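You operate a simulated robot arm through the tools that you are given. There is no shell and no other tool. Be economical: measure what you need, move in short steps, check, and stop when the job is done.

Carry out the task below with a simulated robot arm. There is one attempt and no reset: what you move stays moved.

TASK
Take the brush and leave it in the grey bowl.

It is judged by the outcome, as a careful person would: the job done as asked, and still so three seconds after it is handed in. It fails if anything else is knocked over, pushed out of place, dropped, spilled or broken.

THE ROBOT
A 7-joint arm with a two-finger parallel gripper, fixed in place. Base frame: the origin is at the foot of the arm, x ahead of it, y to its left, z up. Lengths are in m, angles in degrees, forces in N, time in s.
With the tool pointing down near the work surface it reaches from about 0.24 to 0.62 m from the base axis. Its first joint turns from -66.0 to 66.0 degrees. Payload 2.6 kg.
Tool frame: the origin (TCP) lies between the finger pads and is the grasp point; the fingertips stand 0.03 m ahead of it; z points along the fingers, y is the line along which they close. The gripper opens to 0.094 m. The fingers are 0.028 m wide and 0.01 m thick; the gripper's body (0.05 by 0.096 m) begins 0.055 m behind the TCP.
Orientation is that of the tool frame in the base frame, as [roll, pitch, yaw] about the fixed x, y, z axes, in that order (R = Rz(yaw) Ry(pitch) Rx(roll)). With the fingers straight down and closing along the base's y, the tool's x points along the base's -x, its y along +y and its z along -z.

THE INTERFACE
- The arm moves only by the tool jog_arm. Its argument "steps" is a list of rows, each an object of numbers (a shift or turn left out is 0, a gripper value left out holds the last): "x", "y", "z": the shift along the tool's x, y, z in m; "yaw": the turn about the tool's z in degrees. In form: [{"x": .., "y": .., "z": .., "yaw": ..}, ...]. A call has 1 to 8 rows; each row is the pose to reach, as a shift and turn from the pose commanded when the call began, along the tool's axes at that moment. "gripper" is the gripper command, from -1 (shut) to 1 (fully open), values between in proportion, set as the call begins (left out, the last holds). A row lasts 0.2 s, in which the tool goes at most 0.05 m and 8.6 degrees; a call with a longer step from one row to the next is refused whole, and so is a gripper value outside its range. A pose out of reach is approached as far as the arm can. The call stops where the force on the tool passes 40 N (or 10 N more than at its start, if that is more) or the arm is blocked; 0.2 s more then pass. The fingers move at their own pace (about 0.072 m/s each) and stop on an object; they squeeze with about 32 N. The grip force told is the motor's: it shows also when the fingers shut on nothing. Time passes only in rows, and 0.2 s behind the last, so rows that repeat a pose let the fingers close. It gives the time, the measured TCP pose, the force on the tool (base axes), the opening and the grip force at its end, in the units of the frame above (readings bear some noise).
- Cameras (640 x 400 px; columns grow to the right, rows downward): "scene" is fixed at [0.0277, 0.4246, 0.5681]; the picture's right is [-0.84, -0.54, 0.00], its down [-0.29, 0.46, -0.84] and it looks along [0.45, -0.71, -0.55] (base axes); focal length 370 px, centre (320, 200). "wrist" rides on the gripper at [-0.037, 0, -0.058] in the tool frame; the picture's right is [0.00, -1.00, 0.00], its down [0.97, 0.00, -0.24] and it looks along [0.24, 0.00, 0.97] (tool axes); focal length 218 px, centre (320, 200).
- snapshot(camera): a new picture of that camera. No time passes.
- locate(camera, pixels): for up to 12 pixels [column, row] of the newest picture of that camera ("zoom" is the newest enlarged one), the place [x, y, z] in the base frame of the surface seen there, good to about 0.003 m. No time passes.
- inspect(camera, box): a new picture of the part [left, top, right, bottom] of that camera's present view, enlarged. No time passes.
- sign_off(): hands the job in; it is judged then, once.

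Work in short steps. Measure before you move; look again where a grasp or a placing could have gone wrong, and mend it. You have 60 turns and 30 pictures in all, the two below and enlarged ones among them. Open the gripper and draw the arm clear of the work before you hand the job in, unless the task says otherwise; then end with one line.

The tools are called after ">>>" by a JSON object that holds its "api" and its "payload". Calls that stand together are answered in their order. jog_arm: Moves the arm, as the interface text tells. Its arguments: {"type":"object","properties":{"steps":{"type":"array"},"gripper":{"type":"number"}},"required":["steps"]} The other tools are called the same way: snapshot (camera) takes a picture; locate (camera, pixels) gives the place of the surface under pixels of a picture; inspect (camera, box) takes an enlarged picture of a part of a camera's view; sign_off () hands the job in.

At the start:

```text
t: 0.0
ee_pos: [0.4269, -0.0044, 0.3214]
tool_rot: [179.9, 0.0, 179.9]
wrist_force: [0.4, 0.0, 0.2]
gripper_width: 0.0941
gripper_force: 0.1
```

scene: 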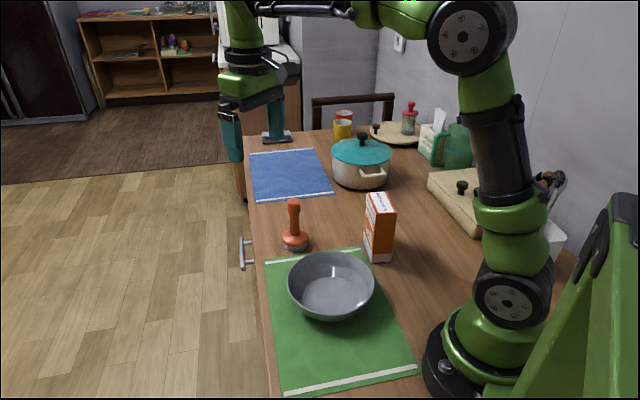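
wrist: 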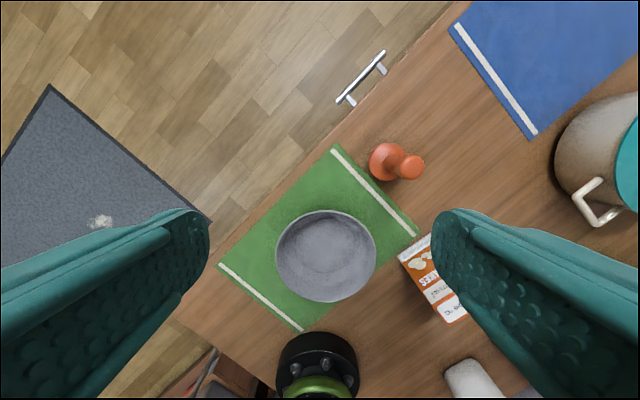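

The brush seems to be the orange-handled item at scene (294,225), with the bowl at (331,285). I'll enlarge that area and measure it.

>>> {"api": "inspect", "payload": {"camera": "scene", "box": [240, 180, 420, 330]}}

>>> {"api": "locate", "payload": {"camera": "scene", "pixels": [[294, 202], [294, 215], [294, 226], [294, 236], [294, 248], [284, 240], [306, 240], [331, 295], [289, 285], [373, 285], [330, 254], [335, 318]]}}

>>> {"api": "locate", "payload": {"camera": "wrist", "pixels": [[411, 167], [390, 162], [375, 160], [326, 258], [277, 255], [376, 255], [326, 212], [326, 301], [440, 290], [405, 258]]}}

```text
2.67 times, centred on (330, 255) of scene
```

zoom: 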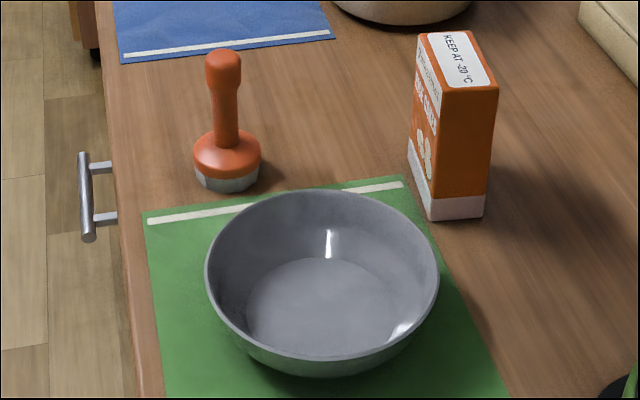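

```text
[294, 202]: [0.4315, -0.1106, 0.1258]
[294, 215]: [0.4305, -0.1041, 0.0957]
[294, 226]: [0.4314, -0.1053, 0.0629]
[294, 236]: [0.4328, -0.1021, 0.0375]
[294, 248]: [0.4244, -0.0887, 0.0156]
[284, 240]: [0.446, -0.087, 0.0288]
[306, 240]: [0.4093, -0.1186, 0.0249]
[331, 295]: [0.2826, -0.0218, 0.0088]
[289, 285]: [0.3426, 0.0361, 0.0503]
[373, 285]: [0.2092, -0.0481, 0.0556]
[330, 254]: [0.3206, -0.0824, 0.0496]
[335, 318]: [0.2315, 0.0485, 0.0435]
```

```text
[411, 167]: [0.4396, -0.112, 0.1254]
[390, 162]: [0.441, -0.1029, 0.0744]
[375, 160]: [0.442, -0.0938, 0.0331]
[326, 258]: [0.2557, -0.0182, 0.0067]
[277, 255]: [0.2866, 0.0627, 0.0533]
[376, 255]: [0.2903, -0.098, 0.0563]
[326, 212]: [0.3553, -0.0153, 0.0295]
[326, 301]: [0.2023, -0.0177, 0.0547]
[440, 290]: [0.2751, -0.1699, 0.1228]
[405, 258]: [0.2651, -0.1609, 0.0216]
```

The brush stands upright with its axis at about (0.438, -0.113) and its top at z≈0.13. The bowl is centred near (0.279, -0.018), with its rim at z≈0.055. I'll move above the brush and check.

>>> {"api": "jog_arm", "payload": {"steps": [{"x": -0.004, "y": -0.036, "z": 0.01}, {"x": -0.008, "y": -0.073, "z": 0.03}, {"x": -0.011, "y": -0.1086, "z": 0.06}, {"x": -0.011, "y": -0.1086, "z": 0.1}, {"x": -0.011, "y": -0.1086, "z": 0.13}, {"x": -0.011, "y": -0.1086, "z": 0.13}], "gripper": 1}}

>>> {"api": "snapshot", "payload": {"camera": "wrist"}}

>>> {"api": "snapshot", "payload": {"camera": "scene"}}

```text
t: 1.4
ee_pos: [0.4388, -0.1118, 0.1914]
tool_rot: [-180.0, 0.0, 180.0]
wrist_force: [-0.1, -0.2, 1.1]
gripper_width: 0.0941
gripper_force: 0.0
```

```text
26 pictures are left
```

wrist: 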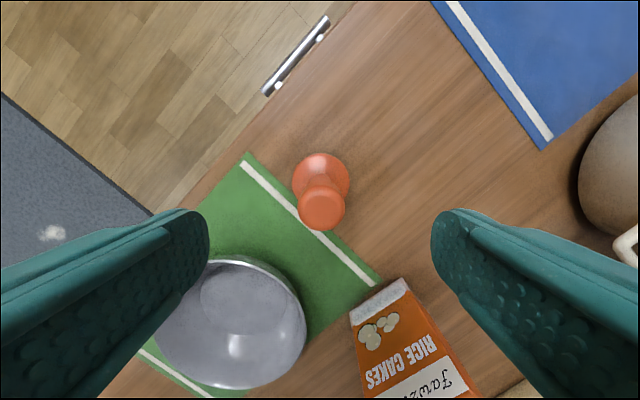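

```text
25 pictures are left
```

scene: 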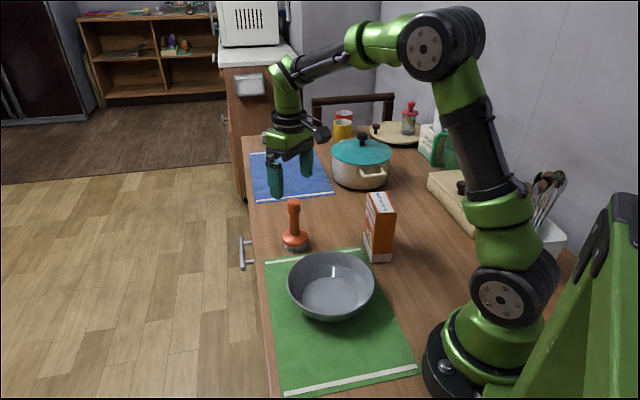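

Brush top is at wrist (321,208), between the fingers. I'll refine its position.

>>> {"api": "locate", "payload": {"camera": "wrist", "pixels": [[321, 210], [300, 208], [343, 208], [321, 190], [321, 228], [320, 160], [294, 178], [347, 178]]}}

```text
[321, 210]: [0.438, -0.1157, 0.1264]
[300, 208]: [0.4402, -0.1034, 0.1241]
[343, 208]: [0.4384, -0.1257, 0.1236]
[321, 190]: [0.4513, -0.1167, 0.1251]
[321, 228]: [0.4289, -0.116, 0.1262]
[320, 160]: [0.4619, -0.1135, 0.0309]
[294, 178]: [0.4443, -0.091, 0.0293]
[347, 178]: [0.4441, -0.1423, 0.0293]
```

The axis is at (0.440, -0.115). I'll descend to TCP z≈0.085, which puts the fingertips above the brush's base and the body clear of its top, then close.

>>> {"api": "jog_arm", "payload": {"steps": [{"x": -0.001, "y": -0.003, "z": 0.03}, {"x": -0.001, "y": -0.003, "z": 0.06}, {"x": -0.001, "y": -0.003, "z": 0.09}, {"x": -0.001, "y": -0.003, "z": 0.106}, {"x": -0.001, "y": -0.003, "z": 0.106}]}}

>>> {"api": "jog_arm", "payload": {"steps": [{}, {}, {}, {}, {}], "gripper": -1}}

>>> {"api": "snapshot", "payload": {"camera": "scene"}}

```text
t: 2.6
ee_pos: [0.4401, -0.1176, 0.0862]
tool_rot: [-179.9, -0.1, 179.9]
wrist_force: [0.1, 0.1, 0.4]
gripper_width: 0.0938
gripper_force: 0.2
```

```text
t: 3.8
ee_pos: [0.4406, -0.117, 0.087]
tool_rot: [180.0, 0.0, 179.9]
wrist_force: [0.0, 0.3, 0.2]
gripper_width: 0.0251
gripper_force: 32.0
```

```text
24 pictures are left
```

scene: 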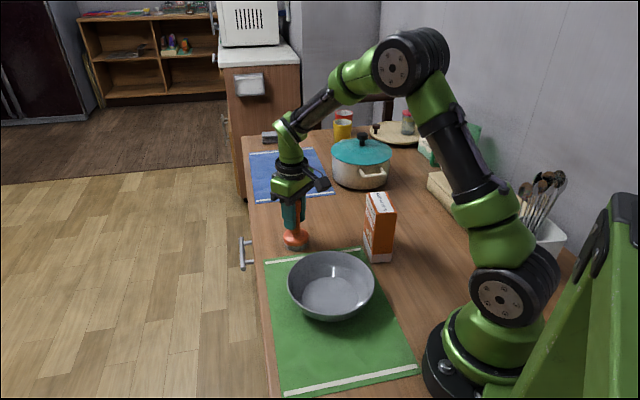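

The gripper holds the handle at a width of 0.025 with 32 N. I'll lift straight up about 0.12 m.

>>> {"api": "jog_arm", "payload": {"steps": [{"z": -0.02}, {"z": -0.05}, {"z": -0.085}, {"z": -0.12}, {"z": -0.12}]}}

>>> {"api": "snapshot", "payload": {"camera": "scene"}}

>>> {"api": "snapshot", "payload": {"camera": "wrist"}}

```text
t: 5.0
ee_pos: [0.4406, -0.1163, 0.2063]
tool_rot: [180.0, 0.0, -179.8]
wrist_force: [0.4, 1.2, -0.7]
gripper_width: 0.0252
gripper_force: 31.9
```

```text
23 pictures are left
```

scene: 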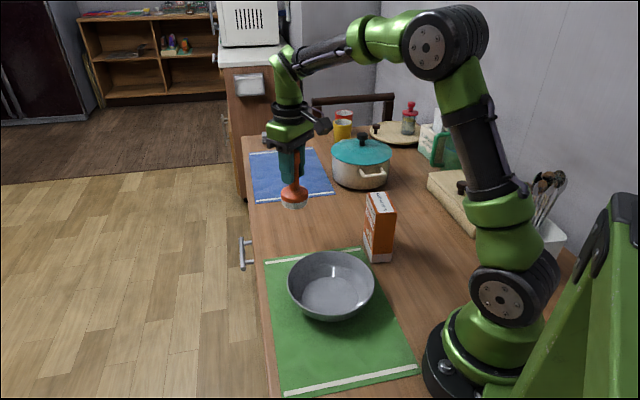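

```text
22 pictures are left
```

wrist: 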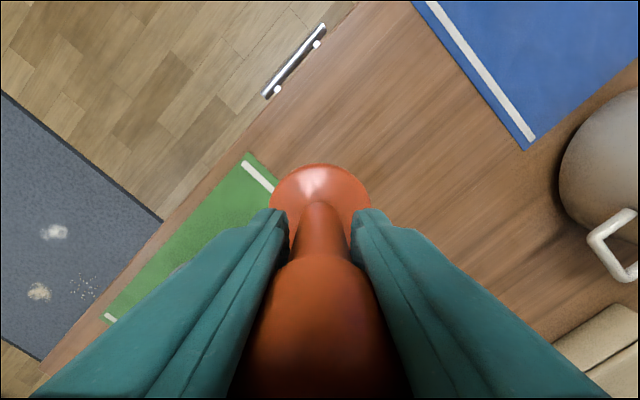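

The brush is held straight and hanging clear. I'll carry it over the bowl centre at about (0.278, -0.016).

>>> {"api": "jog_arm", "payload": {"steps": [{"x": 0.02, "y": 0.0123}, {"x": 0.05, "y": 0.031}, {"x": 0.08, "y": 0.049}, {"x": 0.11, "y": 0.068}, {"x": 0.14, "y": 0.086}, {"x": 0.1626, "y": 0.1}, {"x": 0.1626, "y": 0.1}]}}

>>> {"api": "snapshot", "payload": {"camera": "scene"}}

>>> {"api": "snapshot", "payload": {"camera": "wrist"}}

```text
t: 6.6
ee_pos: [0.2737, -0.0167, 0.2076]
tool_rot: [180.0, 0.1, 179.9]
wrist_force: [0.1, 1.1, -1.4]
gripper_width: 0.0251
gripper_force: 31.9
```

```text
21 pictures are left
```

scene: 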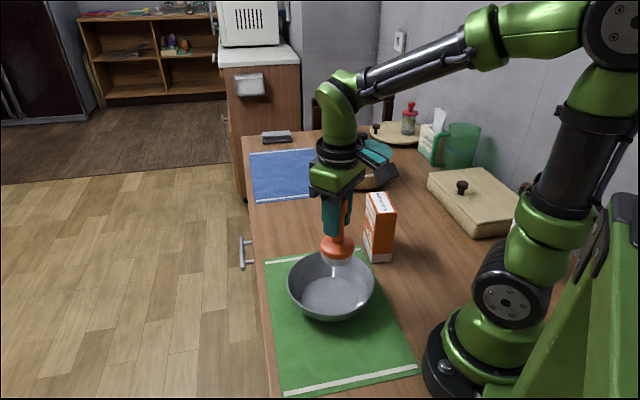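

```text
20 pictures are left
```

wrist: 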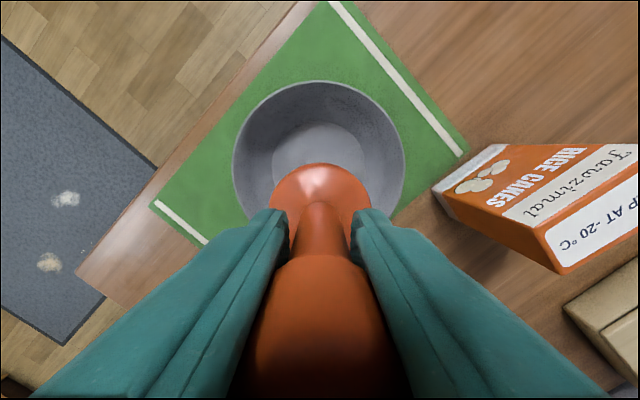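

The brush is over the bowl. I'll verify the rim from this close view.

>>> {"api": "locate", "payload": {"camera": "wrist", "pixels": [[321, 83], [236, 155], [403, 155], [320, 130], [272, 150], [364, 150], [320, 155], [239, 195], [400, 195]]}}

>>> {"api": "locate", "payload": {"camera": "scene", "pixels": [[331, 295], [290, 283], [373, 283], [334, 318], [305, 308], [362, 308], [335, 262]]}}

```text
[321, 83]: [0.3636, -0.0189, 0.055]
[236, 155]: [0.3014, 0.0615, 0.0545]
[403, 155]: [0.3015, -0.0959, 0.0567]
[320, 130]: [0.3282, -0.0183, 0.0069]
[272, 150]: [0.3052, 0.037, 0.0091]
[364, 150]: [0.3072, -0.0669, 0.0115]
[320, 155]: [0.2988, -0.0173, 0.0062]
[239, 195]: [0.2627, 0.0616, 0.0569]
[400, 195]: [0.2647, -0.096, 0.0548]
```

```text
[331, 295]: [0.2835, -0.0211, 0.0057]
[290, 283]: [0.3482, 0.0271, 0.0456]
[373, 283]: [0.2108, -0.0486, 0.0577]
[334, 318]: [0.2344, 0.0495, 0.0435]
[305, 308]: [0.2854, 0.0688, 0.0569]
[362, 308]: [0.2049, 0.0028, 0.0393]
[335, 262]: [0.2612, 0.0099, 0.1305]
```

The bowl centre is at (0.283, -0.017) and its floor at z≈0.006. I'll correct x by +0.008 and lower to just above the floor.

>>> {"api": "jog_arm", "payload": {"steps": [{"x": -0.008, "z": 0.01}, {"x": -0.008, "z": 0.04}, {"x": -0.008, "z": 0.07}, {"x": -0.008, "z": 0.09}, {"x": -0.008, "z": 0.1}, {"x": -0.008, "z": 0.107}, {"x": -0.008, "z": 0.107}]}}

>>> {"api": "inspect", "payload": {"camera": "scene", "box": [240, 180, 420, 330]}}

```text
t: 8.2
ee_pos: [0.2847, -0.0161, 0.0983]
tool_rot: [180.0, 0.1, 179.9]
wrist_force: [0.4, 0.3, -0.5]
gripper_width: 0.0249
gripper_force: 31.5
```

```text
2.67 times, centred on (330, 255) of scene
```

zoom: 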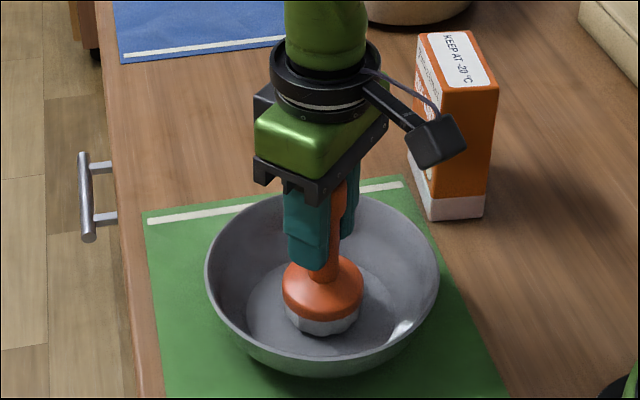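

The brush is centred above the floor with a few mm to go. I'll ease down in 2 mm steps.

>>> {"api": "jog_arm", "payload": {"steps": [{"z": 0.002}, {"z": 0.003}, {"z": 0.004}, {"z": 0.004}]}}

```text
t: 9.2
ee_pos: [0.2854, -0.0173, 0.0946]
tool_rot: [-179.9, 0.0, -180.0]
wrist_force: [0.5, -0.3, 0.4]
gripper_width: 0.0249
gripper_force: 32.5
```

>>> {"api": "jog_arm", "payload": {"steps": [{"z": 0.001}, {"z": 0.002}, {"z": 0.002}]}}

```text
t: 10.0
ee_pos: [0.2852, -0.0164, 0.093]
tool_rot: [-180.0, 0.2, 180.0]
wrist_force: [-5.3, -1.2, 24.4]
gripper_width: 0.0251
gripper_force: 31.9
```

Upward force of 24 N shows the brush is on the floor. I'll back off 1 mm to relieve the load, then open the gripper.

>>> {"api": "jog_arm", "payload": {"steps": [{"z": -0.001}, {"z": -0.001}]}}

>>> {"api": "jog_arm", "payload": {"steps": [{}, {}, {}, {}, {}], "gripper": 0.6}}

>>> {"api": "inspect", "payload": {"camera": "scene", "box": [240, 180, 420, 330]}}

```text
t: 10.6
ee_pos: [0.2854, -0.0171, 0.0936]
tool_rot: [-180.0, -0.1, -180.0]
wrist_force: [0.8, -0.6, 2.1]
gripper_width: 0.0254
gripper_force: 32.0
```

```text
t: 11.8
ee_pos: [0.2858, -0.0176, 0.0942]
tool_rot: [-179.9, 0.0, 179.9]
wrist_force: [-0.6, 0.2, 0.6]
gripper_width: 0.0751
gripper_force: 0.1
```

```text
2.67 times, centred on (330, 255) of scene
```

zoom: 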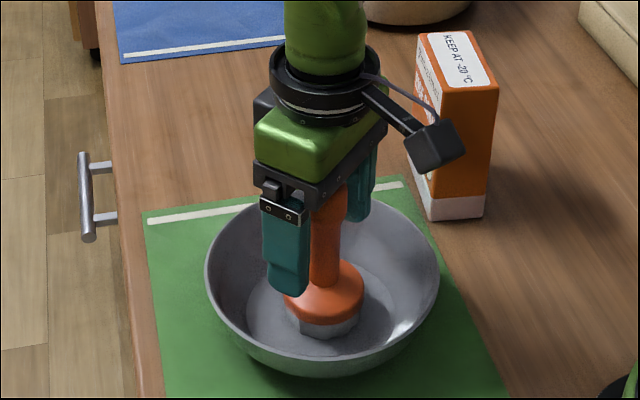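

The brush stands free in the bowl. I'll go straight up.

>>> {"api": "jog_arm", "payload": {"steps": [{"z": -0.02}, {"z": -0.05}, {"z": -0.09}, {"z": -0.13}, {"z": -0.17}, {"z": -0.2}, {"x": -0.04, "z": -0.2}, {"x": -0.08, "z": -0.2}]}}

>>> {"api": "snapshot", "payload": {"camera": "scene"}}

```text
t: 13.6
ee_pos: [0.3638, -0.0181, 0.2952]
tool_rot: [-180.0, 0.0, -180.0]
wrist_force: [-0.1, 0.0, -0.2]
gripper_width: 0.075
gripper_force: 0.1
```

```text
17 pictures are left
```

scene: 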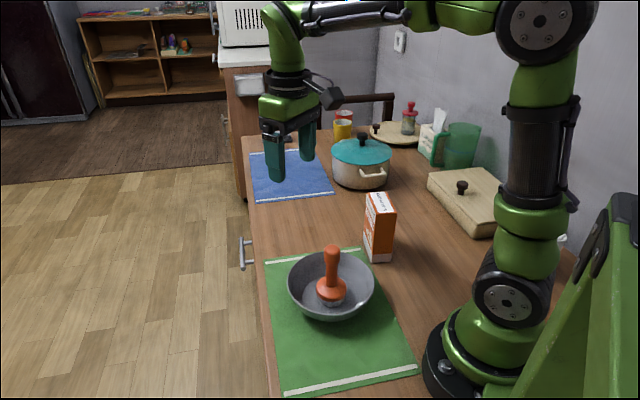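

The brush stands in the bowl and the arm is clear. Before handing in, I'll check that the small item at (277,137) and the one at (409,115) aren't a better match for "brush".

>>> {"api": "inspect", "payload": {"camera": "scene", "box": [240, 90, 460, 210]}}

>>> {"api": "inspect", "payload": {"camera": "scene", "box": [260, 230, 420, 340]}}

```text
2.91 times, centred on (350, 150) of scene
```

zoom: 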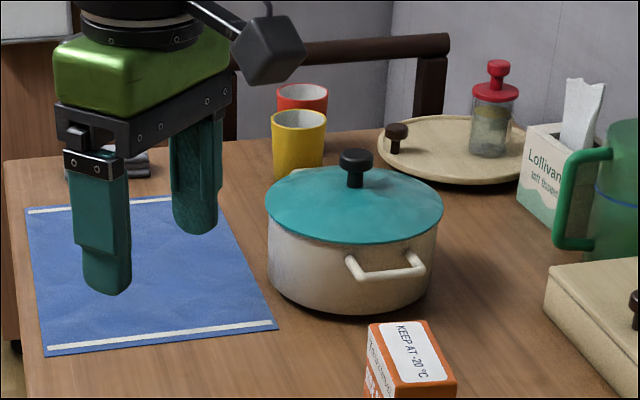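

```text
3.64 times, centred on (340, 285) of scene
```

zoom: 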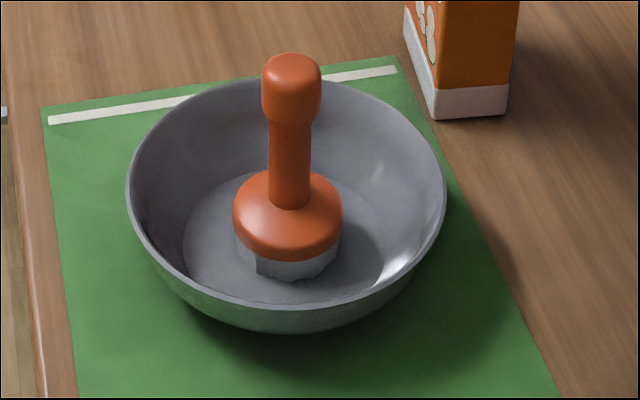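

The orange item, with its grey bristle head, is the brush. It stands in the bowl and nothing else has moved, so I'll hand in.

>>> {"api": "sign_off", "payload": {}}

```text
The job is handed in.
```

The brush is standing upright in the grey bowl, the gripper is open, the arm is clear, and the last pictures show nothing else disturbed.
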